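You operate a simulated robot arm through the tools that you are given. There is no shell and no other tool. Be economical: measure what you need, move in short steps, check, and stop when the job is done.

You run a simulated robot arm. Do the job below in one go: nothing can be reset, and whatever is moved stays where it is left.

TASK
Test the load and set the breaker to the next mark above the reading.
Fine: tester on, one press of the test key, tester off at the end.

It is judged by the outcome, as a careful person would: the job done as asked, and still so three seconds after it is handed in. It fails if anything else is knocked over, pushed out of place, dropped, spilled or broken.

THE ROBOT
A 7-joint arm with a two-finger parallel gripper, fixed in place. Base frame: the origin is at the foot of the arm, x ahead of it, y to its left, z up. Readings come in cm, degrees, newtons and seconds.
Its first joint turns from -66.0 to 66.0 degrees. Payload 2.5 kg.
The tool frame sits at the grasp point between the pads (the TCP): z along the fingers, y along the line on which they close. The tips reach 2.3 cm beyond it. The gripper opens to 9.4 cm. The fingers are 3.8 cm wide and 1 cm thick; the gripper's body (5.4 by 9.6 cm) begins 3.9 cm behind the TCP.
Orientation is told as [roll, pitch, yaw] about the base's x, y, z axes, in that order, counted from this pose: with the fingers straight down and closing along the base's y, the tool's x points along the base's -x, its y along +y and its z along -z.

THE INTERFACE
- The arm moves only by the tool jog_arm. Its argument "moves" is a list of rows, each an object (a shift or turn left out is 0, a gripper value left out holds the last) with "delta_pos": the shift along the base's x, y, z in units of 500 mm (1.0 is 500 mm), a list of three; "rotation": the turn, a rotation vector about the base's x, y, z in units of 60 degrees (1.0 is 60 degrees), a list of three; "gripper": the finger opening in cm, from 0 to 9.4. In form: [{"delta_pos": [tx, ty, tz], "rotation": [rx, ry, rz], "gripper": gripper}, ...]. A call has 1 to 10 rows; each row is the pose to reach, as a shift and turn from the pose commanded when the call began. A call with a number of a shift or a turn outside -1 to 1 is refused whole. Rows are played at 5 a second. More than 5 cm and 8.6 degrees between two rows, or a gripper value outside its range, and nothing of the call is played. Where a pose cannot be reached the arm comes as near as it can. A force on the tool above 40 N (or 10 N above the force at the start of the call, whichever is more), or a blocked arm, ends the call early, and 0.2 s more pass. Each finger travels about 10.8 cm/s and halts on what it meets, pressing with about 37 N; the grip force reading is that of the motor and also rises with nothing between the fingers. The clock runs only during rows and for 0.2 s after the last one: add rows that repeat a pose to give the fingers time. It gives the time, the measured TCP pose, the force on the tool (base axes), the opening and the grip force at its end, in the units of the frame above (readings bear some noise).
- Cameras (640 x 400 px; columns grow to the right, rows downward): "scene" is fixed at [13.19, -41.87, 54.09]; the picture's right is [0.72, -0.69, 0.00], its down [-0.42, -0.43, -0.80] and it looks along [0.55, 0.58, -0.60] (base axes); focal length 320 px, centre (320, 200). "wrist" rides on the gripper at [8.6, 1.6, -7.4] in the tool frame; the picture's right is [-0.18, 0.98, 0.00], its down [-0.58, -0.11, -0.81] and it looks along [-0.79, -0.15, 0.59] (tool axes); focal length 243 px, centre (320, 200). There is no depth. A picture from a camera that has moved, and an enlarged one, comes with that camera's place and axes in the base frame and with its lens.
- camera(camera): a new picture of that camera. The clock stands still meanwhile.
- inspect(camera, box): a new picture of the part [left, top, right, bottom] of that camera's present view, enlarged. The clock stands still meanwhile.
- hand_in(): hands the job in; it is judged then, once.

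Go step by step. Nothing tells you positions but the pictures and the camera data: compare them with the known pose of the tool, close in by small moves and look again before you grip or let go. The budget is 120 turns and 68 pictures, counting those below and the enlarged ones. Unless the task says otherwise, let go and move clear before handing in, and close with one line.

The tools are called after "Request:" as name(argument=value, ...) on one line, values as JSON. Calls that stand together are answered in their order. jog_arm: Moves the arm, as the interface text tells. Its arguments: {"type":"object","properties":{"moves":{"type":"array"}},"required":["moves"]} The other tools are called the same way: camera (camera) takes a picture; inspect (camera, box) takes an enlarged picture of a part of a camera's view; hand_in () hands the job in.

At the start:

```text
time_s: 0.0
position: [35.28, -8.39, 30.51]
orientation: [0.0, -0.1, -0.1]
ft_force: [0.6, 0.4, -0.1]
opening: 9.42
grasp_force: 0.1
```

scene: 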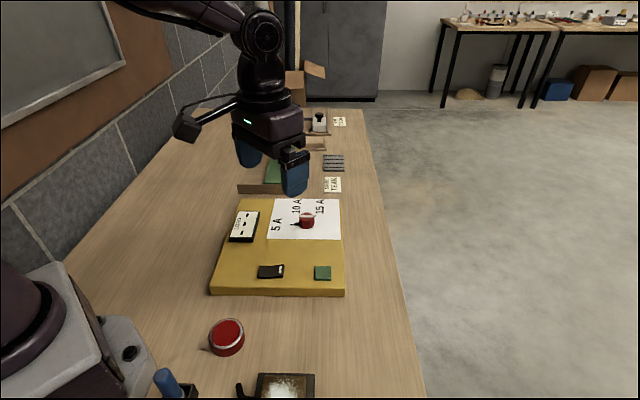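
wrist: 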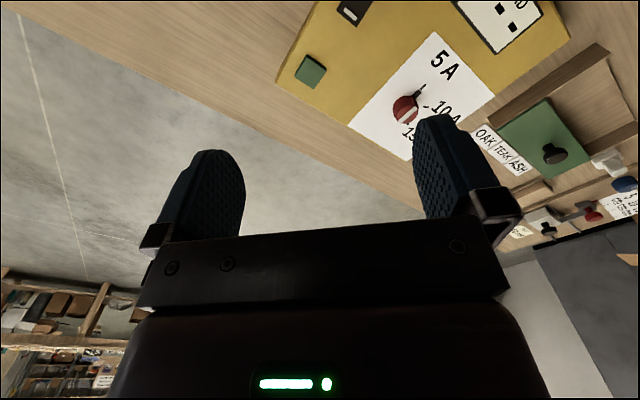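

I see a yellow board with a breaker dial (5/10/15 A), a rocker switch, a green key and a display. I'll enlarge those first.

Request:
inspect(camera="scene", box=[200, 180, 360, 300])

Request:
inspect(camera="wrist", box=[260, 0, 580, 200])

```text
3.33 times, centred on (280, 240) of scene
camera zoom: at [13.19, -41.87, 54.09], right [0.72, -0.69, 0.0], down [-0.42, -0.43, -0.8], along [0.55, 0.58, -0.6], focal length 1065 px, centre (453, 67)
```

zoom: 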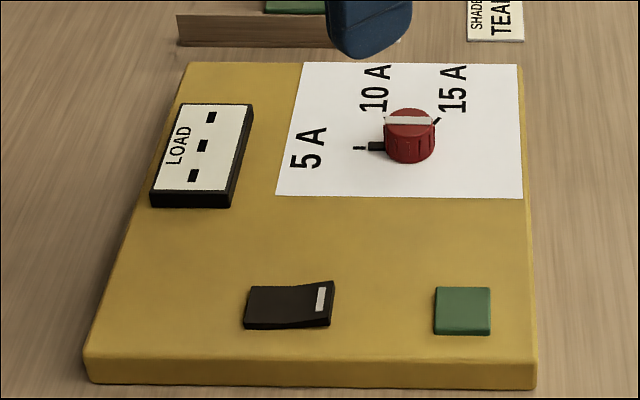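

```text
2.00 times, centred on (420, 100) of wrist
camera zoom: at [26.65, -6.87, 37.86], right [0.18, 0.98, 0.0], down [0.58, -0.11, 0.81], along [0.79, -0.15, -0.59], focal length 485 px, centre (120, 400)
```

zoom: 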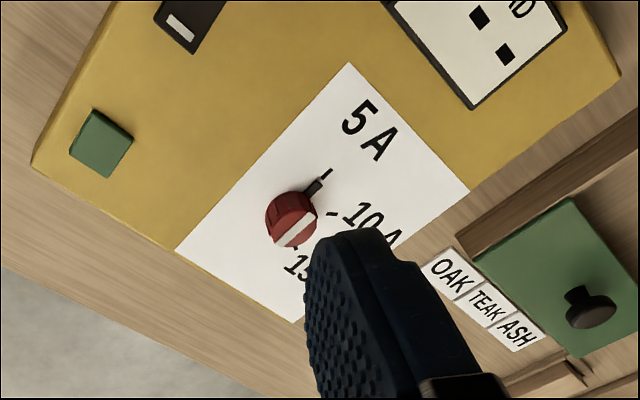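

The LOAD box looks like a display showing dashes, the rocker is at about (34.3, -5.8), the key at about (41, -13) and the dial at about (49, 0). I'll close the gripper, yaw 45° to line up with the board, and come down above the raised, marked end of the rocker.

Request:
jog_arm(moves=[{"delta_pos": [0, 0.004, -0.05], "rotation": [0, 0, 0.125], "gripper": 0}, {"delta_pos": [0, 0.008, -0.1], "rotation": [0, 0, 0.25]}, {"delta_pos": [0, 0.012, -0.15], "rotation": [0, 0, 0.375]}, {"delta_pos": [0, 0.016, -0.2], "rotation": [0, 0, 0.5]}, {"delta_pos": [0, 0.02, -0.25], "rotation": [0, 0, 0.625]}, {"delta_pos": [0, 0.026, -0.29], "rotation": [0, 0, 0.75]}, {"delta_pos": [0, 0.026, -0.29], "rotation": [0, 0, 0.75]}])

Request:
camera(camera="wrist")

Request:
inspect(camera="scene", box=[200, 180, 360, 300])

```text
time_s: 1.6
position: [35.34, -7.21, 15.83]
orientation: [0.0, 0.0, 45.1]
ft_force: [0.0, 0.0, -0.1]
opening: 0.0
grasp_force: 36.6
```

```text
63 pictures are left
camera wrist: at [28.03, -12.16, 23.34], right [-0.57, 0.82, 0.0], down [0.49, 0.34, 0.81], along [0.66, 0.46, -0.59], focal length 243 px, centre (320, 200)
```

wrist: 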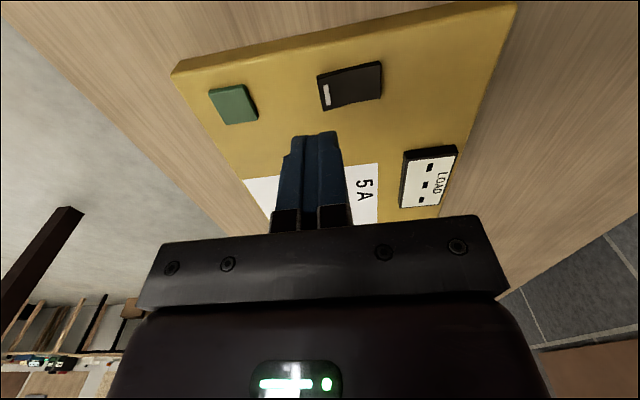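

```text
3.33 times, centred on (280, 240) of scene
camera zoom: at [13.19, -41.87, 54.09], right [0.72, -0.69, 0.0], down [-0.42, -0.43, -0.8], along [0.55, 0.58, -0.6], focal length 1065 px, centre (453, 67)
```

zoom: 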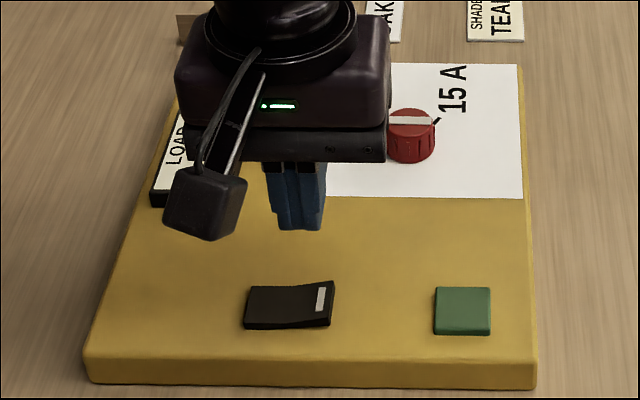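

Triangulating puts the rocker's marked end at about (36.1, -6.1, z≈6). I'll move over it and come down to a tip height of about 8, then check.

Request:
jog_arm(moves=[{"delta_pos": [0.015, 0.022, -0.03]}, {"delta_pos": [0.015, 0.022, -0.08]}, {"delta_pos": [0.015, 0.022, -0.11]}, {"delta_pos": [0.015, 0.022, -0.11]}])

Request:
inspect(camera="wrist", box=[160, 50, 480, 250])

Request:
inspect(camera="scene", box=[200, 180, 360, 300])

```text
time_s: 2.6
position: [36.13, -6.06, 10.4]
orientation: [0.0, 0.0, 45.0]
ft_force: [0.3, -0.2, -0.3]
opening: 0.0
grasp_force: 37.0
```

```text
2.00 times, centred on (320, 150) of wrist
camera zoom: at [28.78, -11.04, 17.85], right [-0.56, 0.83, 0.0], down [0.49, 0.33, 0.81], along [0.67, 0.46, -0.59], focal length 485 px, centre (320, 300)
```

zoom: 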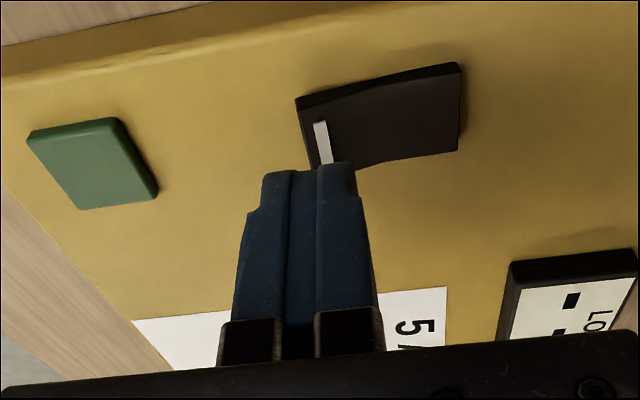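

```text
3.33 times, centred on (280, 240) of scene
camera zoom: at [13.19, -41.87, 54.09], right [0.72, -0.69, 0.0], down [-0.42, -0.43, -0.8], along [0.55, 0.58, -0.6], focal length 1065 px, centre (453, 67)
```

zoom: 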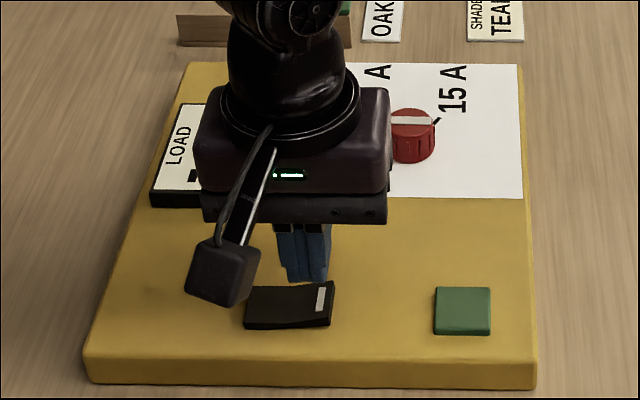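

The tip is almost over the marked end and needs about 0.4 cm toward the scene camera. I'll shift it and come down in fine steps while watching the force.

Request:
jog_arm(moves=[{"delta_pos": [-0.003, -0.009, 0]}, {"delta_pos": [-0.003, -0.009, -0.015]}, {"delta_pos": [-0.003, -0.009, -0.027]}, {"delta_pos": [-0.003, -0.009, -0.033]}, {"delta_pos": [-0.003, -0.009, -0.038]}, {"delta_pos": [-0.003, -0.009, -0.042]}, {"delta_pos": [-0.003, -0.009, -0.046]}])

Request:
inspect(camera="wrist", box=[160, 50, 480, 250])

```text
time_s: 4.2
position: [35.86, -6.54, 8.18]
orientation: [0.1, 0.0, 45.0]
ft_force: [0.2, -0.1, 0.7]
opening: 0.0
grasp_force: 36.9
```

```text
2.00 times, centred on (320, 150) of wrist
camera zoom: at [28.61, -11.49, 15.52], right [-0.56, 0.83, 0.0], down [0.49, 0.33, 0.81], along [0.67, 0.46, -0.59], focal length 485 px, centre (320, 300)
```

zoom: 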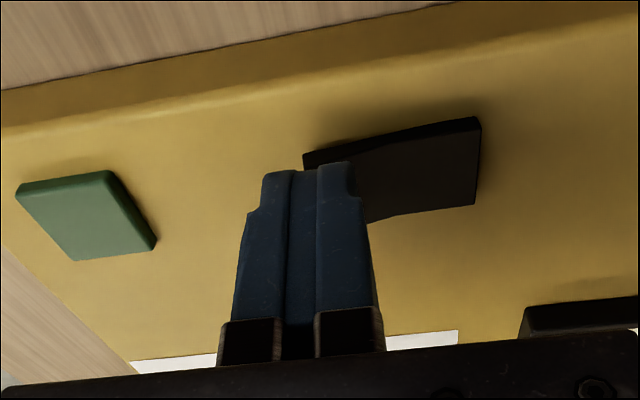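

The tip is about at the rocker surface, so I'll keep pressing down in small steps.

Request:
jog_arm(moves=[{"delta_pos": [0, 0, -0.003]}, {"delta_pos": [0, 0, -0.006]}, {"delta_pos": [0, 0, -0.009]}, {"delta_pos": [0, 0, -0.012]}, {"delta_pos": [0, 0, -0.015]}])

Request:
inspect(camera="wrist", box=[160, 50, 480, 250])

```text
time_s: 5.4
position: [36.04, -6.51, 7.31]
orientation: [-0.1, 0.1, 44.9]
ft_force: [0.0, -0.9, -0.3]
opening: 0.0
grasp_force: 36.6
```

```text
2.00 times, centred on (320, 150) of wrist
camera zoom: at [28.65, -11.53, 14.8], right [-0.56, 0.83, 0.0], down [0.49, 0.33, 0.81], along [0.67, 0.46, -0.59], focal length 485 px, centre (320, 300)
```

zoom: 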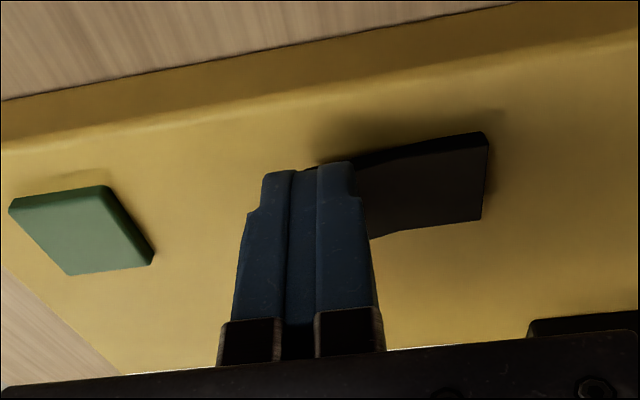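

Little force, but the rocker seems to have tipped. I'll lift and look at the rocker and display.

Request:
jog_arm(moves=[{"delta_pos": [0, 0, 0.03]}, {"delta_pos": [0, 0, 0.08]}, {"delta_pos": [-0.02, -0.02, 0.13]}, {"delta_pos": [-0.02, -0.02, 0.13]}])

Request:
camera(camera="wrist")

Request:
inspect(camera="scene", box=[200, 180, 360, 300])

```text
time_s: 6.4
position: [34.83, -7.5, 13.86]
orientation: [0.0, 0.0, 45.0]
ft_force: [0.2, 0.1, -0.4]
opening: 0.0
grasp_force: 36.9
```

```text
57 pictures are left
camera wrist: at [27.58, -12.5, 21.29], right [-0.56, 0.83, 0.0], down [0.49, 0.33, 0.81], along [0.66, 0.46, -0.59], focal length 243 px, centre (320, 200)
```

wrist: 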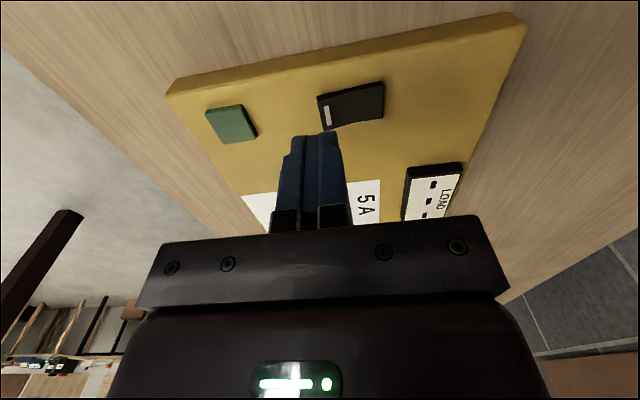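

```text
3.33 times, centred on (280, 240) of scene
camera zoom: at [13.19, -41.87, 54.09], right [0.72, -0.69, 0.0], down [-0.42, -0.43, -0.8], along [0.55, 0.58, -0.6], focal length 1065 px, centre (453, 67)
```

zoom: 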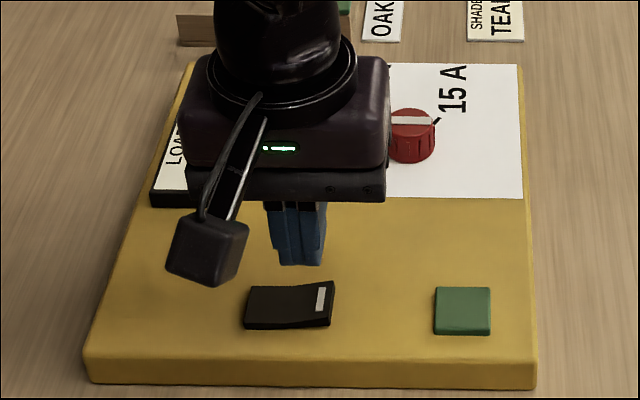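

The rocker hasn't moved. Two views now agree its bar is lower, near (36.3, -5.75, z≈5.2), so I'll press there and go deeper.

Request:
jog_arm(moves=[{"delta_pos": [0.0284, 0.0338, -0.05]}, {"delta_pos": [0.0284, 0.0338, -0.1]}, {"delta_pos": [0.0284, 0.0338, -0.125]}, {"delta_pos": [0.0284, 0.0338, -0.131]}, {"delta_pos": [0.0284, 0.0338, -0.135]}, {"delta_pos": [0.0284, 0.0338, -0.138]}, {"delta_pos": [0.0284, 0.0338, -0.141]}, {"delta_pos": [0.0284, 0.0338, -0.144]}])

Request:
inspect(camera="wrist", box=[160, 50, 480, 250])

```text
time_s: 8.2
position: [36.45, -5.81, 6.85]
orientation: [0.0, 0.1, 45.0]
ft_force: [1.0, 0.7, 0.8]
opening: 0.0
grasp_force: 37.2
```

```text
2.00 times, centred on (320, 150) of wrist
camera zoom: at [29.05, -10.84, 14.15], right [-0.56, 0.83, 0.0], down [0.49, 0.33, 0.81], along [0.67, 0.46, -0.59], focal length 485 px, centre (320, 300)
```

zoom: 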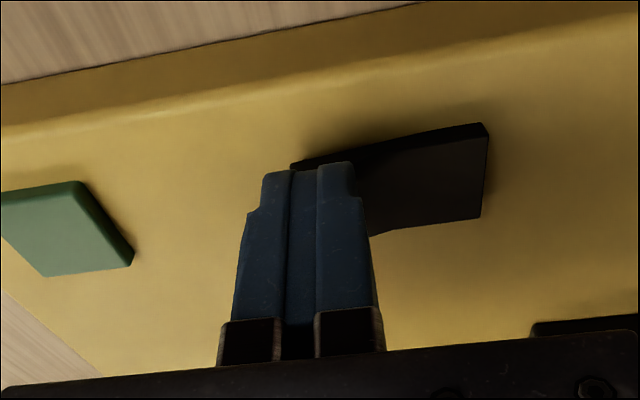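

Request:
inspect(camera="scene", box=[240, 240, 320, 290])

```text
8.00 times, centred on (280, 265) of scene
camera zoom: at [13.19, -41.87, 54.09], right [0.72, -0.69, 0.0], down [-0.42, -0.43, -0.8], along [0.55, 0.58, -0.6], focal length 2556 px, centre (640, -320)
```

zoom: 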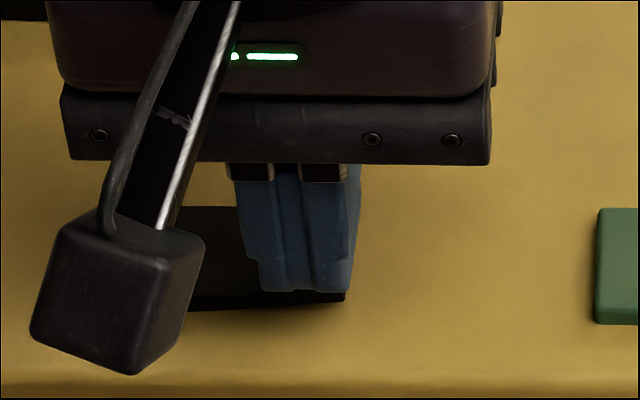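

Still hovering just above the rocker, so I'll go further down.

Request:
jog_arm(moves=[{"delta_pos": [-0.002, 0.002, -0.003]}, {"delta_pos": [-0.002, 0.002, -0.006]}, {"delta_pos": [-0.002, 0.002, -0.009]}, {"delta_pos": [-0.002, 0.002, -0.012]}, {"delta_pos": [-0.002, 0.002, -0.015]}, {"delta_pos": [-0.002, 0.002, -0.018]}])

Request:
inspect(camera="wrist", box=[160, 50, 480, 250])

```text
time_s: 9.5
position: [36.26, -5.76, 6.23]
orientation: [0.0, 0.0, 45.1]
ft_force: [-3.1, 0.2, 8.3]
opening: 0.0
grasp_force: 36.8
stopped in row 6: the force on the tool passed its limit (the readings are from after the stop); the commanded pose is now the measured one
```

```text
2.00 times, centred on (320, 150) of wrist
camera zoom: at [28.98, -10.69, 13.55], right [-0.57, 0.82, 0.0], down [0.49, 0.34, 0.81], along [0.66, 0.46, -0.59], focal length 485 px, centre (320, 300)
```

zoom: 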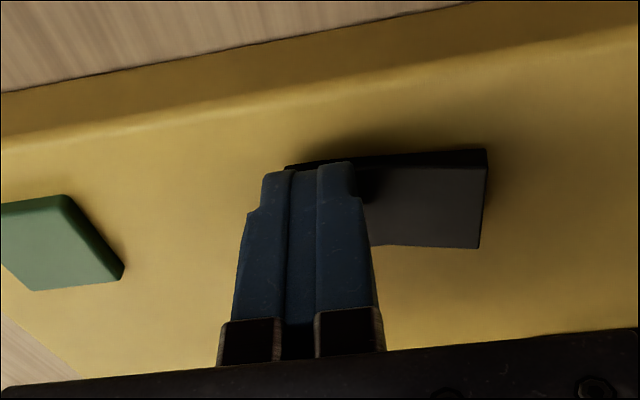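

The rocker has tipped over. I'll lift and check the display.

Request:
jog_arm(moves=[{"delta_pos": [0, 0, 0.03]}, {"delta_pos": [0, 0, 0.1]}, {"delta_pos": [0.03, -0.06, 0.15]}, {"delta_pos": [0.06, -0.12, 0.15]}, {"delta_pos": [0.06, -0.12, 0.15]}])

Request:
camera(camera="wrist")

Request:
inspect(camera="scene", box=[200, 180, 360, 300])

```text
time_s: 10.7
position: [39.27, -11.84, 13.58]
orientation: [0.1, 0.1, 45.1]
ft_force: [-0.4, 0.5, 0.6]
opening: 0.01
grasp_force: 37.1
```

```text
52 pictures are left
camera wrist: at [32.01, -16.81, 21.02], right [-0.57, 0.82, 0.0], down [0.49, 0.34, 0.81], along [0.66, 0.46, -0.59], focal length 243 px, centre (320, 200)
```

wrist: 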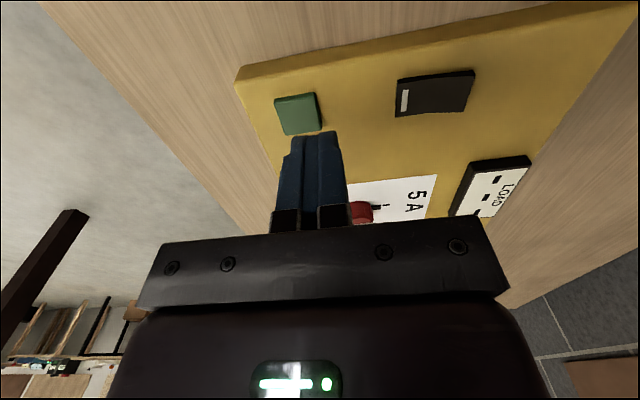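

```text
3.33 times, centred on (280, 240) of scene
camera zoom: at [13.19, -41.87, 54.09], right [0.72, -0.69, 0.0], down [-0.42, -0.43, -0.8], along [0.55, 0.58, -0.6], focal length 1065 px, centre (453, 67)
```

zoom: 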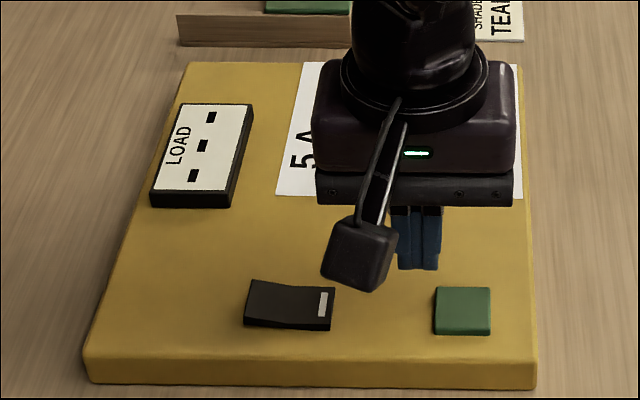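

The rocker's marked end is now down and the display shows dashes. The key centre is at about (42.1, -11.85) in both views, so I'll make one steady downward press there.

Request:
jog_arm(moves=[{"delta_pos": [0.057, -0.002, -0.02]}, {"delta_pos": [0.057, -0.002, -0.09]}, {"delta_pos": [0.057, -0.002, -0.12]}, {"delta_pos": [0.057, -0.002, -0.125]}, {"delta_pos": [0.057, -0.002, -0.129]}, {"delta_pos": [0.057, -0.002, -0.132]}, {"delta_pos": [0.057, -0.002, -0.135]}])

Request:
inspect(camera="scene", box=[200, 180, 360, 300])

Request:
inspect(camera="wrist", box=[240, 50, 560, 250])

```text
time_s: 12.3
position: [42.16, -11.9, 6.86]
orientation: [-0.1, 0.0, 45.0]
ft_force: [0.0, -0.8, -1.0]
opening: 0.0
grasp_force: 37.0
```

```text
3.33 times, centred on (280, 240) of scene
camera zoom: at [13.19, -41.87, 54.09], right [0.72, -0.69, 0.0], down [-0.42, -0.43, -0.8], along [0.55, 0.58, -0.6], focal length 1065 px, centre (453, 67)
```

zoom: 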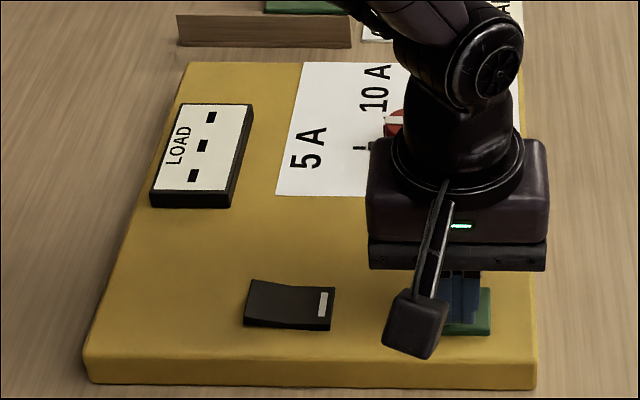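

```text
2.00 times, centred on (400, 150) of wrist
camera zoom: at [34.87, -16.83, 14.26], right [-0.57, 0.82, 0.0], down [0.49, 0.34, 0.81], along [0.66, 0.46, -0.59], focal length 485 px, centre (160, 300)
```

zoom: 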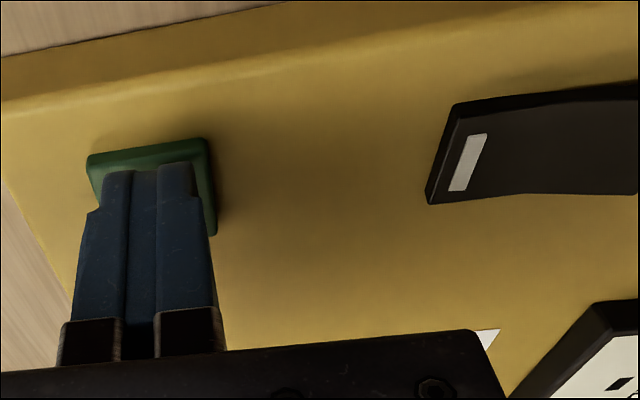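

Not in contact yet. I'll keep going straight down.

Request:
jog_arm(moves=[{"delta_pos": [0, 0, -0.003]}, {"delta_pos": [0, 0, -0.006]}, {"delta_pos": [0, 0, -0.009]}, {"delta_pos": [0, 0, -0.012]}])

Request:
inspect(camera="scene", box=[200, 180, 360, 300])

```text
time_s: 13.3
position: [42.09, -11.71, 6.16]
orientation: [0.0, 0.1, 45.1]
ft_force: [0.2, 0.9, -0.4]
opening: 0.0
grasp_force: 37.6
```

```text
3.33 times, centred on (280, 240) of scene
camera zoom: at [13.19, -41.87, 54.09], right [0.72, -0.69, 0.0], down [-0.42, -0.43, -0.8], along [0.55, 0.58, -0.6], focal length 1065 px, centre (453, 67)
```

zoom: 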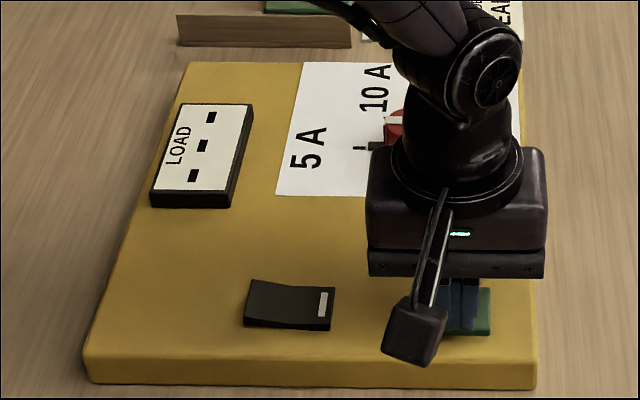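

Request:
jog_arm(moves=[{"delta_pos": [0, 0, -0.002]}, {"delta_pos": [0, 0, -0.004]}, {"delta_pos": [0, 0, -0.006]}, {"delta_pos": [0, 0, -0.008]}])

Request:
inspect(camera="scene", box=[200, 180, 360, 300])

Request:
inspect(camera="wrist", box=[240, 50, 560, 250])

```text
time_s: 14.3
position: [42.2, -11.64, 5.85]
orientation: [0.0, 0.1, 45.1]
ft_force: [0.3, -0.3, 1.1]
opening: 0.0
grasp_force: 37.1
```

```text
3.33 times, centred on (280, 240) of scene
camera zoom: at [13.19, -41.87, 54.09], right [0.72, -0.69, 0.0], down [-0.42, -0.43, -0.8], along [0.55, 0.58, -0.6], focal length 1065 px, centre (453, 67)
```

zoom: 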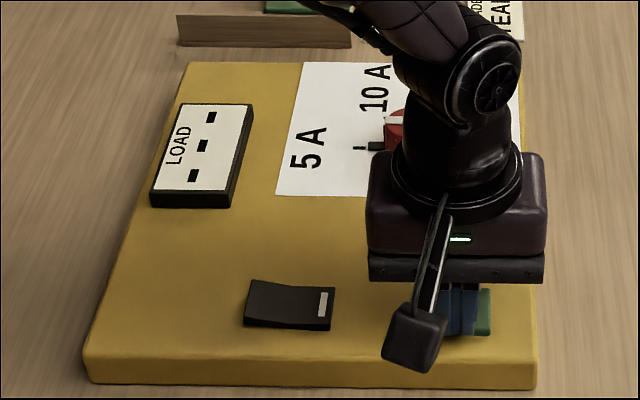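

```text
2.00 times, centred on (400, 150) of wrist
camera zoom: at [34.83, -16.79, 13.27], right [-0.57, 0.82, 0.0], down [0.49, 0.34, 0.81], along [0.66, 0.46, -0.59], focal length 485 px, centre (160, 300)
```

zoom: 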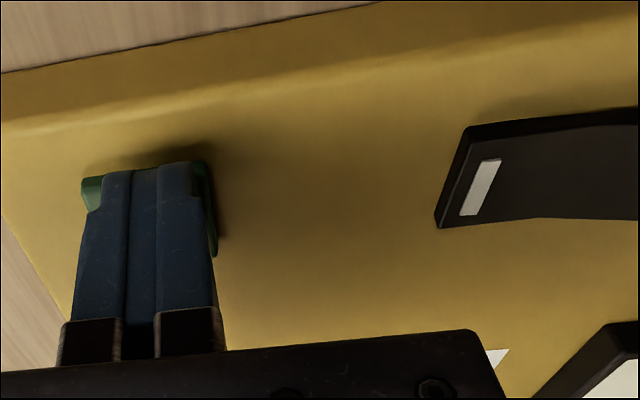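

Request:
jog_arm(moves=[{"delta_pos": [0, 0, -0.002]}, {"delta_pos": [0, 0, -0.004]}, {"delta_pos": [0, 0, -0.006]}])

Request:
inspect(camera="scene", box=[200, 180, 360, 300])

```text
time_s: 15.1
position: [42.12, -12.03, 5.5]
orientation: [0.0, 0.1, 45.1]
ft_force: [-1.3, 0.7, 4.7]
opening: 0.01
grasp_force: 37.3
```

```text
3.33 times, centred on (280, 240) of scene
camera zoom: at [13.19, -41.87, 54.09], right [0.72, -0.69, 0.0], down [-0.42, -0.43, -0.8], along [0.55, 0.58, -0.6], focal length 1065 px, centre (453, 67)
```

zoom: 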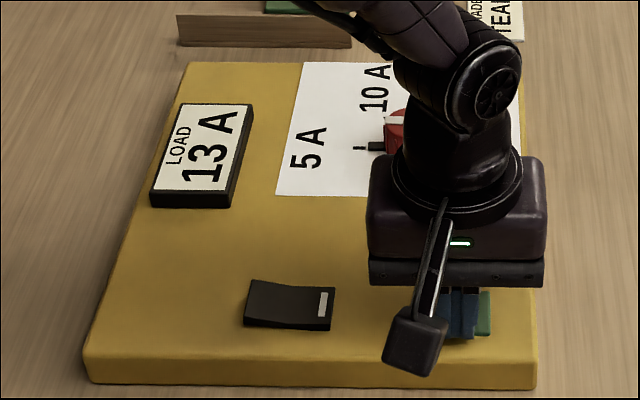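

The display reads 13 A, so the breaker goes to 15 A. I'll lift straight up and move to view the dial.

Request:
jog_arm(moves=[{"delta_pos": [0, 0, 0.06]}, {"delta_pos": [0, 0, 0.15]}, {"delta_pos": [0, 0.03, 0.22]}, {"delta_pos": [0.03, 0.1, 0.22]}, {"delta_pos": [0.05, 0.17, 0.22]}, {"delta_pos": [0.07, 0.24, 0.22]}, {"delta_pos": [0.07, 0.24, 0.22]}])

Request:
camera(camera="wrist")

Request:
camera(camera="scene")

```text
time_s: 16.7
position: [45.71, 0.3, 16.52]
orientation: [-0.1, 0.2, 45.0]
ft_force: [-0.4, -0.3, 0.3]
opening: 0.02
grasp_force: 36.4
```

```text
44 pictures are left
camera wrist: at [38.37, -4.71, 23.96], right [-0.57, 0.82, 0.0], down [0.49, 0.34, 0.81], along [0.66, 0.46, -0.59], focal length 243 px, centre (320, 200)
```

wrist: 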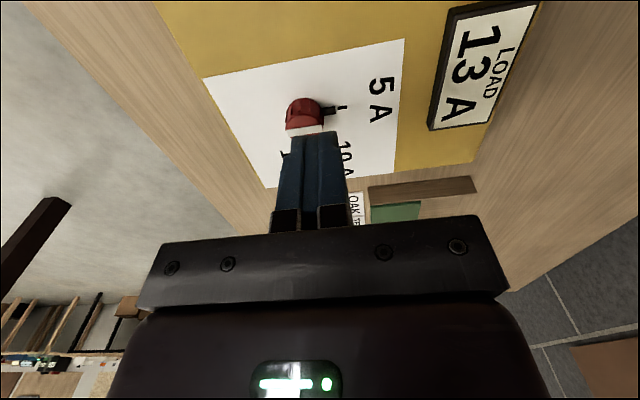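

```text
43 pictures are left
```

scene: 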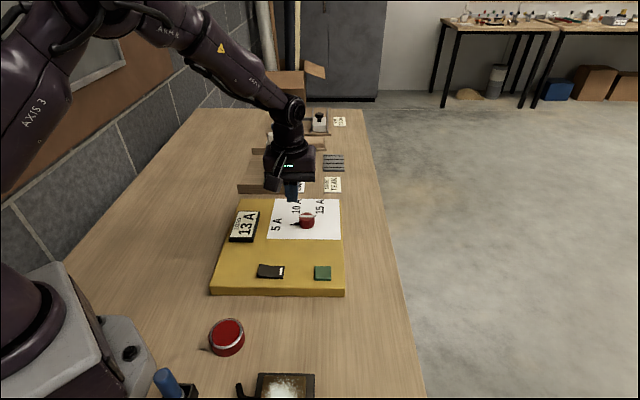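

I'll shift sideways so the fingers stop hiding the marks.

Request:
jog_arm(moves=[{"delta_pos": [-0.04, 0.04, 0]}, {"delta_pos": [-0.09, 0.09, 0]}, {"delta_pos": [-0.09, 0.09, 0]}])

Request:
inspect(camera="wrist", box=[100, 50, 300, 175])

Request:
inspect(camera="scene", box=[265, 190, 345, 240])

```text
time_s: 17.5
position: [41.0, 4.77, 16.64]
orientation: [0.0, 0.1, 45.1]
ft_force: [-0.1, -0.1, -0.9]
opening: 0.01
grasp_force: 37.0
```

```text
3.20 times, centred on (200, 112) of wrist
camera zoom: at [33.77, -0.24, 24.0], right [-0.57, 0.82, 0.0], down [0.49, 0.34, 0.81], along [0.66, 0.46, -0.59], focal length 776 px, centre (704, 480)
```

zoom: 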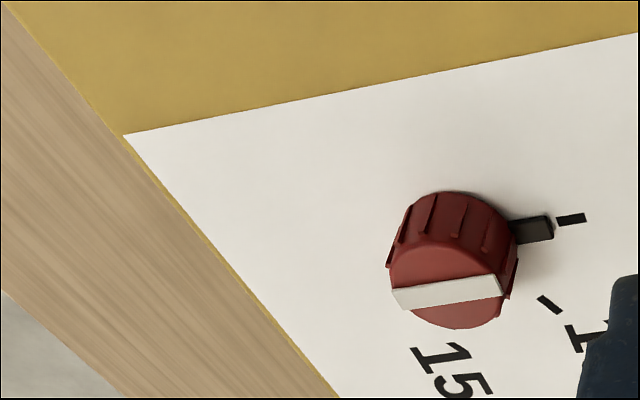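

```text
8.00 times, centred on (305, 215) of scene
camera zoom: at [13.19, -41.87, 54.09], right [0.72, -0.69, 0.0], down [-0.42, -0.43, -0.8], along [0.55, 0.58, -0.6], focal length 2556 px, centre (440, 80)
```

zoom: 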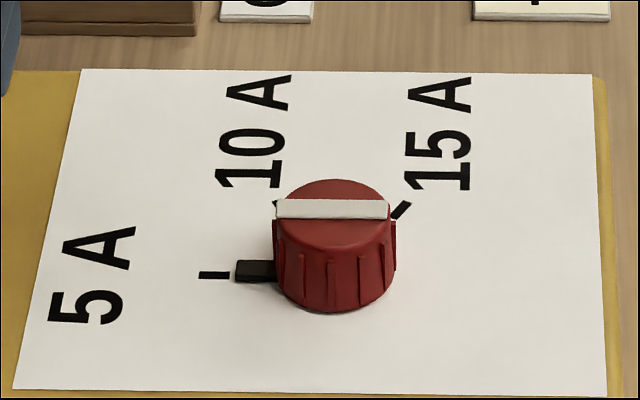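

The board top is at about z 3.6. The dial axis is at about (50.4, 2.1) with its top at about z 6. The marks sit at about 134°, 75° and 14°, so 15 A needs -120° of turn. I'll open the gripper, yaw to 60° and hover above the dial.

Request:
jog_arm(moves=[{"delta_pos": [0.05, -0.014, 0], "rotation": [0, 0, 0.08], "gripper": 6}, {"delta_pos": [0.11, -0.03, 0], "rotation": [0, 0, 0.16]}, {"delta_pos": [0.186, -0.051, -0.01], "rotation": [0, 0, 0.25]}, {"delta_pos": [0.186, -0.051, -0.07], "rotation": [0, 0, 0.25]}, {"delta_pos": [0.186, -0.051, -0.12], "rotation": [0, 0, 0.25]}, {"delta_pos": [0.186, -0.051, -0.12], "rotation": [0, 0, 0.25]}])

Request:
camera(camera="wrist")

Request:
inspect(camera="scene", box=[240, 165, 368, 245])

```text
time_s: 18.9
position: [50.44, 2.11, 10.54]
orientation: [0.0, 0.1, 60.2]
ft_force: [0.4, -0.5, 0.2]
opening: 5.99
grasp_force: 0.1
```

```text
40 pictures are left
camera wrist: at [44.61, -4.53, 17.92], right [-0.76, 0.65, 0.0], down [0.38, 0.45, 0.81], along [0.52, 0.61, -0.59], focal length 243 px, centre (320, 200)
```

wrist: 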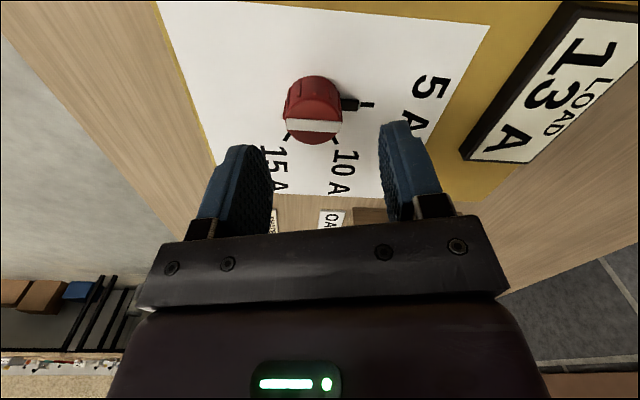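

```text
5.00 times, centred on (304, 205) of scene
camera zoom: at [13.19, -41.87, 54.09], right [0.72, -0.69, 0.0], down [-0.42, -0.43, -0.8], along [0.55, 0.58, -0.6], focal length 1598 px, centre (400, 175)
```

zoom: 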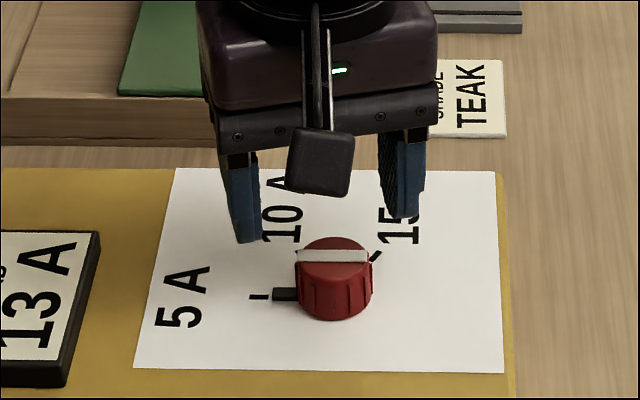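

Aligned within a couple of mm. I'll lower so the tips sit around z 4.6 beside the knob, then check before closing.

Request:
jog_arm(moves=[{"delta_pos": [0, -0.003, -0.03]}, {"delta_pos": [0, -0.003, -0.06]}, {"delta_pos": [0, -0.003, -0.0756]}, {"delta_pos": [0, -0.003, -0.0756]}])

Request:
camera(camera="wrist")

Request:
inspect(camera="scene", box=[240, 165, 368, 245])

```text
time_s: 19.9
position: [50.25, 2.01, 6.68]
orientation: [0.0, 0.1, 60.1]
ft_force: [-1.1, 0.3, 0.5]
opening: 6.0
grasp_force: 0.0
```

```text
38 pictures are left
camera wrist: at [44.62, -4.7, 14.16], right [-0.76, 0.65, 0.0], down [0.39, 0.45, 0.81], along [0.52, 0.61, -0.59], focal length 243 px, centre (320, 200)
```

wrist: 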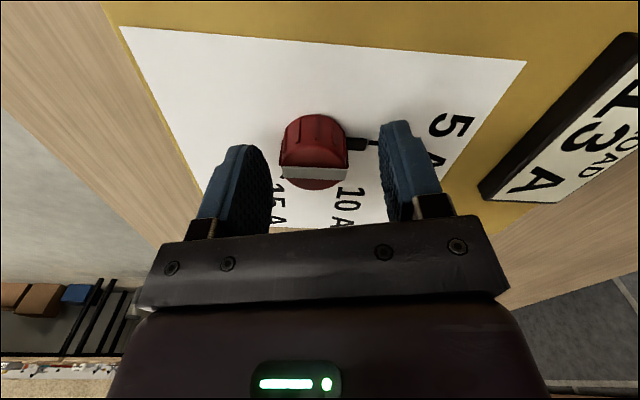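

```text
5.00 times, centred on (304, 205) of scene
camera zoom: at [13.19, -41.87, 54.09], right [0.72, -0.69, 0.0], down [-0.42, -0.43, -0.8], along [0.55, 0.58, -0.6], focal length 1598 px, centre (400, 175)
```

zoom: 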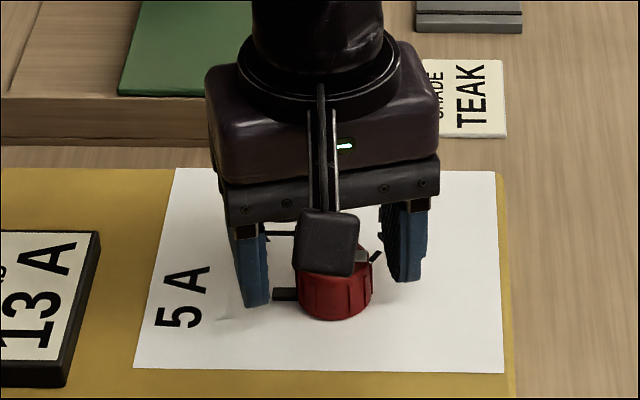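

Knob is centred between the fingers and the tips clear the low pointer. I'll lift slightly for margin and close.

Request:
jog_arm(moves=[{"delta_pos": [0, 0, 0.003]}, {"delta_pos": [0, 0, 0.003], "gripper": 4}, {"delta_pos": [0, 0, 0.003], "gripper": 3}, {"delta_pos": [0, 0, 0.003], "gripper": 2.5}, {"delta_pos": [0, 0, 0.003], "gripper": 2.5}])

Request:
camera(camera="wrist")

```text
time_s: 21.1
position: [50.53, 1.82, 7.06]
orientation: [-0.4, -0.1, 59.9]
ft_force: [19.5, -13.3, -1.7]
opening: 3.62
grasp_force: 12.9
```

```text
36 pictures are left
camera wrist: at [44.73, -4.86, 14.44], right [-0.76, 0.65, -0.01], down [0.38, 0.45, 0.81], along [0.53, 0.61, -0.59], focal length 243 px, centre (320, 200)
```

wrist: 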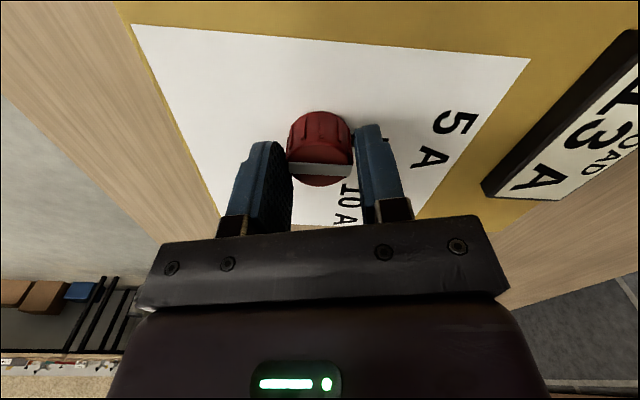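

The 5 A-side finger touched first. I'll shift 2.5 mm toward the other finger to centre, with a firmer close.

Request:
jog_arm(moves=[{"delta_pos": [0.002, -0.001, 0], "gripper": 3.4}, {"delta_pos": [0.0045, -0.0026, 0], "gripper": 2.5}, {"delta_pos": [0.0045, -0.0026, 0], "gripper": 2}, {"delta_pos": [0.0045, -0.0026, 0], "gripper": 2}])

Request:
inspect(camera="wrist", box=[220, 80, 420, 205])

```text
time_s: 22.1
position: [50.75, 1.92, 6.95]
orientation: [-0.1, 0.0, 60.0]
ft_force: [20.4, -13.2, -3.7]
opening: 3.37
grasp_force: 44.8
```

```text
3.20 times, centred on (320, 142) of wrist
camera zoom: at [44.93, -4.86, 14.35], right [-0.76, 0.65, 0.0], down [0.38, 0.45, 0.81], along [0.53, 0.61, -0.59], focal length 776 px, centre (320, 384)
```

zoom: 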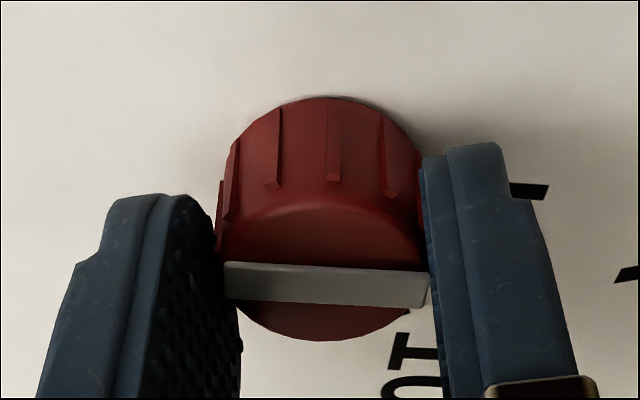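

Both fingers hold the knob now. I'll ease the side load a little more, then turn.

Request:
jog_arm(moves=[{"delta_pos": [0.003, -0.0018, 0]}, {"delta_pos": [0.006, -0.0035, 0]}, {"delta_pos": [0.006, -0.0035, 0]}])

```text
time_s: 22.9
position: [50.86, 1.7, 7.03]
orientation: [0.5, 0.3, 60.1]
ft_force: [-21.9, -6.3, 30.3]
opening: 3.35
grasp_force: 45.2
```

Overshot. I'll back off by about half.

Request:
jog_arm(moves=[{"delta_pos": [-0.003, 0.001, 0]}, {"delta_pos": [-0.003, 0.001, 0]}])

```text
time_s: 23.5
position: [50.66, 1.85, 6.81]
orientation: [0.0, 0.2, 60.1]
ft_force: [-12.6, -2.3, 26.4]
opening: 3.37
grasp_force: 44.7
```

Request:
jog_arm(moves=[{"delta_pos": [-0.0015, 0.0005, 0.003]}, {"delta_pos": [-0.0015, 0.0005, 0.003]}])

Request:
inspect(camera="wrist", box=[220, 80, 420, 205])

```text
time_s: 24.1
position: [50.86, 1.83, 6.88]
orientation: [-0.1, -0.1, 60.1]
ft_force: [11.9, 2.0, -10.7]
opening: 3.37
grasp_force: 45.2
```

```text
3.20 times, centred on (320, 142) of wrist
camera zoom: at [44.96, -4.88, 14.33], right [-0.76, 0.65, 0.0], down [0.38, 0.45, 0.81], along [0.52, 0.61, -0.59], focal length 776 px, centre (320, 384)
```

zoom: 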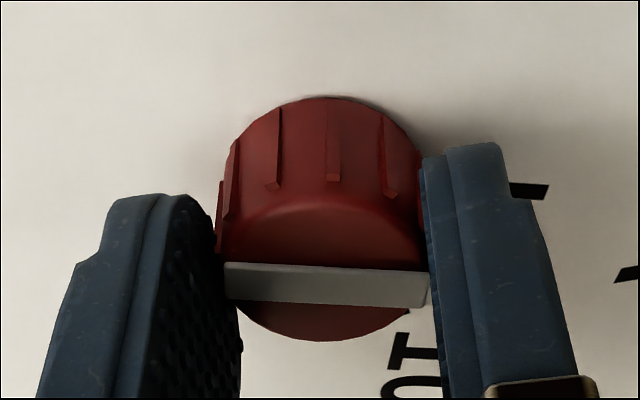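

Side load is small now. Start turning clockwise, 30° first.

Request:
jog_arm(moves=[{"rotation": [0, 0, -0.08]}, {"rotation": [0, 0, -0.16]}, {"rotation": [0, 0, -0.25]}, {"rotation": [0, 0, -0.33]}, {"rotation": [0, 0, -0.42]}, {"rotation": [0, 0, -0.5]}])

Request:
camera(camera="wrist")

```text
time_s: 25.5
position: [50.6, 1.93, 6.97]
orientation: [0.2, 0.2, 30.1]
ft_force: [11.5, 11.4, -30.1]
opening: 3.38
grasp_force: 44.7
```

```text
33 pictures are left
camera wrist: at [42.31, -1.03, 14.39], right [-0.33, 0.94, 0.0], down [0.56, 0.2, 0.8], along [0.76, 0.27, -0.59], focal length 243 px, centre (320, 200)
```

wrist: 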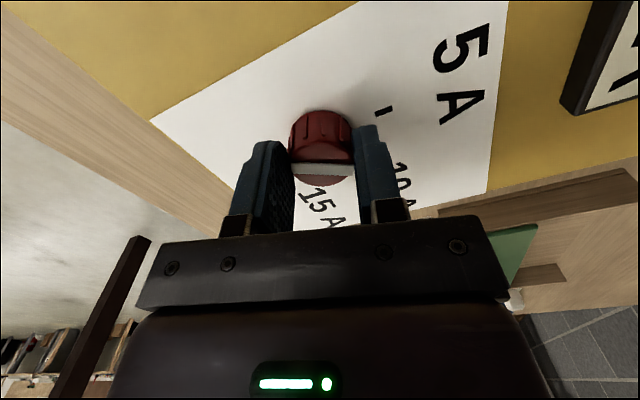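

The knob turns with the gripper. I'll continue another 30°, easing z a touch.

Request:
jog_arm(moves=[{"delta_pos": [0.0005, 0.0005, -0.0015], "rotation": [0, 0, -0.08]}, {"delta_pos": [0.0005, 0.0005, -0.0015], "rotation": [0, 0, -0.16]}, {"delta_pos": [0.0005, 0.0005, -0.0015], "rotation": [0, 0, -0.25]}, {"delta_pos": [0.0005, 0.0005, -0.0015], "rotation": [0, 0, -0.33]}, {"delta_pos": [0.0005, 0.0005, -0.0015], "rotation": [0, 0, -0.42]}, {"delta_pos": [0.0005, 0.0005, -0.0015], "rotation": [0, 0, -0.5]}])

```text
time_s: 26.9
position: [50.64, 1.95, 6.81]
orientation: [0.4, 0.4, 0.2]
ft_force: [-22.5, 20.3, 0.0]
opening: 3.37
grasp_force: 44.9
```

Request:
jog_arm(moves=[{"delta_pos": [-0.001, 0.001, 0], "rotation": [0, 0, -0.08]}, {"delta_pos": [-0.001, 0.001, 0], "rotation": [0, 0, -0.16]}, {"delta_pos": [-0.001, 0.001, 0], "rotation": [0, 0, -0.25]}, {"delta_pos": [-0.001, 0.001, 0], "rotation": [0, 0, -0.33]}, {"delta_pos": [-0.001, 0.001, 0], "rotation": [0, 0, -0.42]}, {"delta_pos": [-0.001, 0.001, 0], "rotation": [0, 0, -0.5]}])

Request:
camera(camera="wrist")

Request:
inspect(camera="scene", box=[240, 165, 368, 245])

```text
time_s: 28.3
position: [50.6, 2.26, 6.91]
orientation: [0.3, 0.4, -29.7]
ft_force: [-17.6, 23.9, -1.3]
opening: 3.35
grasp_force: 45.0
```

```text
32 pictures are left
camera wrist: at [43.9, 7.89, 14.44], right [0.65, 0.76, 0.0], down [0.45, -0.39, 0.8], along [0.61, -0.52, -0.6], focal length 243 px, centre (320, 200)
```

wrist: 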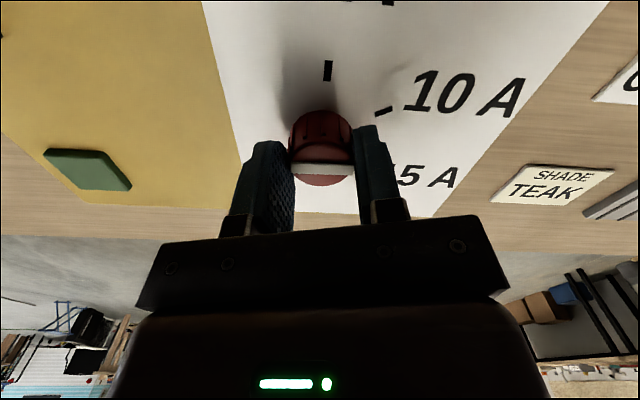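

```text
5.00 times, centred on (304, 205) of scene
camera zoom: at [13.19, -41.87, 54.09], right [0.72, -0.69, 0.0], down [-0.42, -0.43, -0.8], along [0.55, 0.58, -0.6], focal length 1598 px, centre (400, 175)
```

zoom: 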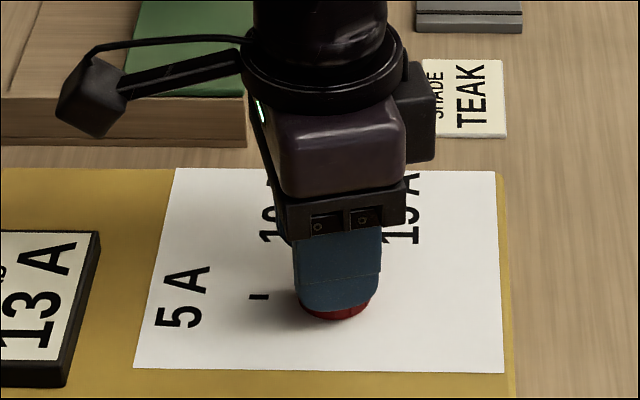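

Knob is at 90° of turn and there's no slip. Now the last 30°, relaxing the side force slightly.

Request:
jog_arm(moves=[{"delta_pos": [-0.001, 0.001, 0], "rotation": [0, 0, -0.08]}, {"delta_pos": [-0.001, 0.001, 0], "rotation": [0, 0, -0.16]}, {"delta_pos": [-0.001, 0.001, 0], "rotation": [0, 0, -0.25]}, {"delta_pos": [-0.001, 0.001, 0], "rotation": [0, 0, -0.33]}, {"delta_pos": [-0.001, 0.001, 0], "rotation": [0, 0, -0.42]}, {"delta_pos": [-0.001, 0.001, 0], "rotation": [0, 0, -0.5]}])

Request:
camera(camera="wrist")

```text
time_s: 29.7
position: [50.67, 2.5, 6.95]
orientation: [0.4, 0.3, -59.8]
ft_force: [11.0, 25.7, -17.5]
opening: 3.36
grasp_force: 44.9
```

```text
30 pictures are left
camera wrist: at [47.69, 10.58, 14.44], right [0.94, 0.34, 0.01], down [0.2, -0.56, 0.8], along [0.27, -0.75, -0.6], focal length 243 px, centre (320, 200)
```

wrist: 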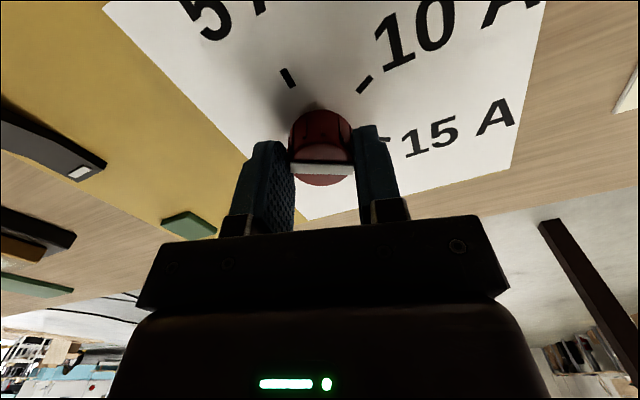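

It's at -120° overall. I'll open, lift clear and check the pointer.

Request:
jog_arm(moves=[{"gripper": 4}, {"gripper": 6}, {"gripper": 6}, {"delta_pos": [0, 0, 0.05], "gripper": 6}, {"delta_pos": [0, 0, 0.12]}, {"delta_pos": [-0.08, 0, 0.2]}, {"delta_pos": [-0.16, 0, 0.2]}, {"delta_pos": [-0.22, 0, 0.2]}, {"delta_pos": [-0.22, 0, 0.2]}])

Request:
inspect(camera="scene", box=[240, 165, 368, 245])

Request:
camera(camera="wrist")

```text
refused: row 6 steps farther than a row can; nothing moved
```

```text
5.00 times, centred on (304, 205) of scene
camera zoom: at [13.2, -41.87, 54.09], right [0.72, -0.69, 0.0], down [-0.42, -0.43, -0.8], along [0.55, 0.58, -0.6], focal length 1598 px, centre (400, 175)
```

zoom: 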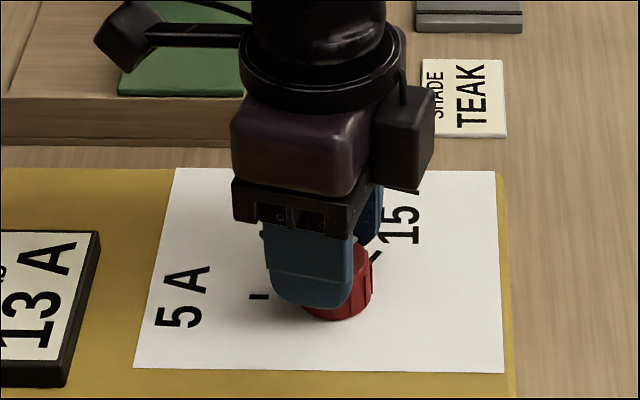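

```text
28 pictures are left
camera wrist: at [47.69, 10.58, 14.44], right [0.94, 0.34, 0.01], down [0.2, -0.56, 0.8], along [0.27, -0.75, -0.6], focal length 243 px, centre (320, 200)
```

wrist: 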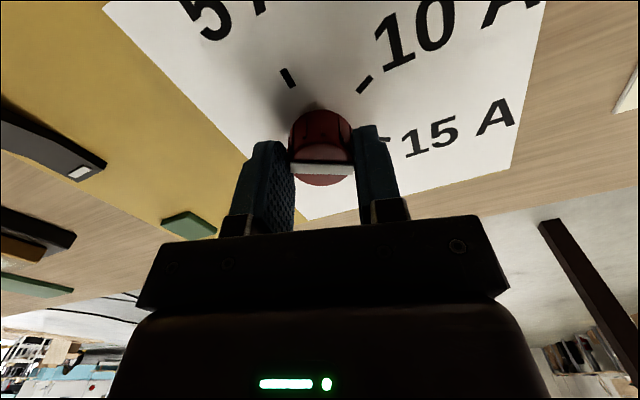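

That was refused for too large a step. I'll repeat it with smaller rows.

Request:
jog_arm(moves=[{"gripper": 4}, {"gripper": 6}, {"gripper": 6}, {"delta_pos": [0, 0, 0.05]}, {"delta_pos": [0, 0, 0.12]}, {"delta_pos": [0, 0, 0.2]}, {"delta_pos": [-0.08, 0, 0.2]}, {"delta_pos": [-0.16, 0, 0.2]}, {"delta_pos": [-0.22, 0, 0.2]}, {"delta_pos": [-0.22, 0, 0.2]}])

Request:
inspect(camera="scene", box=[240, 165, 368, 245])

Request:
camera(camera="wrist")

```text
time_s: 31.9
position: [39.64, 2.05, 17.0]
orientation: [0.0, 0.1, -59.8]
ft_force: [0.6, -0.2, 0.8]
opening: 6.01
grasp_force: 0.0
```

```text
5.00 times, centred on (304, 205) of scene
camera zoom: at [13.19, -41.87, 54.09], right [0.72, -0.69, 0.0], down [-0.42, -0.43, -0.8], along [0.55, 0.58, -0.6], focal length 1598 px, centre (400, 175)
```

zoom: 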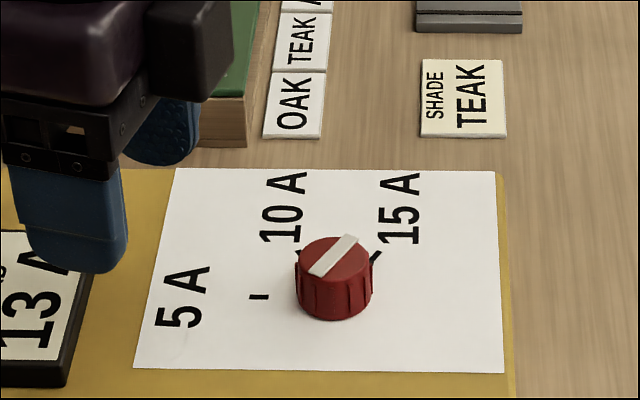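

```text
26 pictures are left
camera wrist: at [36.66, 10.2, 24.45], right [0.94, 0.33, 0.0], down [0.2, -0.56, 0.81], along [0.27, -0.76, -0.59], focal length 243 px, centre (320, 200)
```

wrist: 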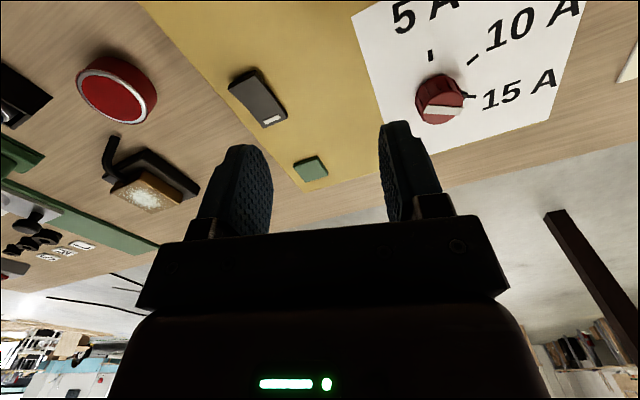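

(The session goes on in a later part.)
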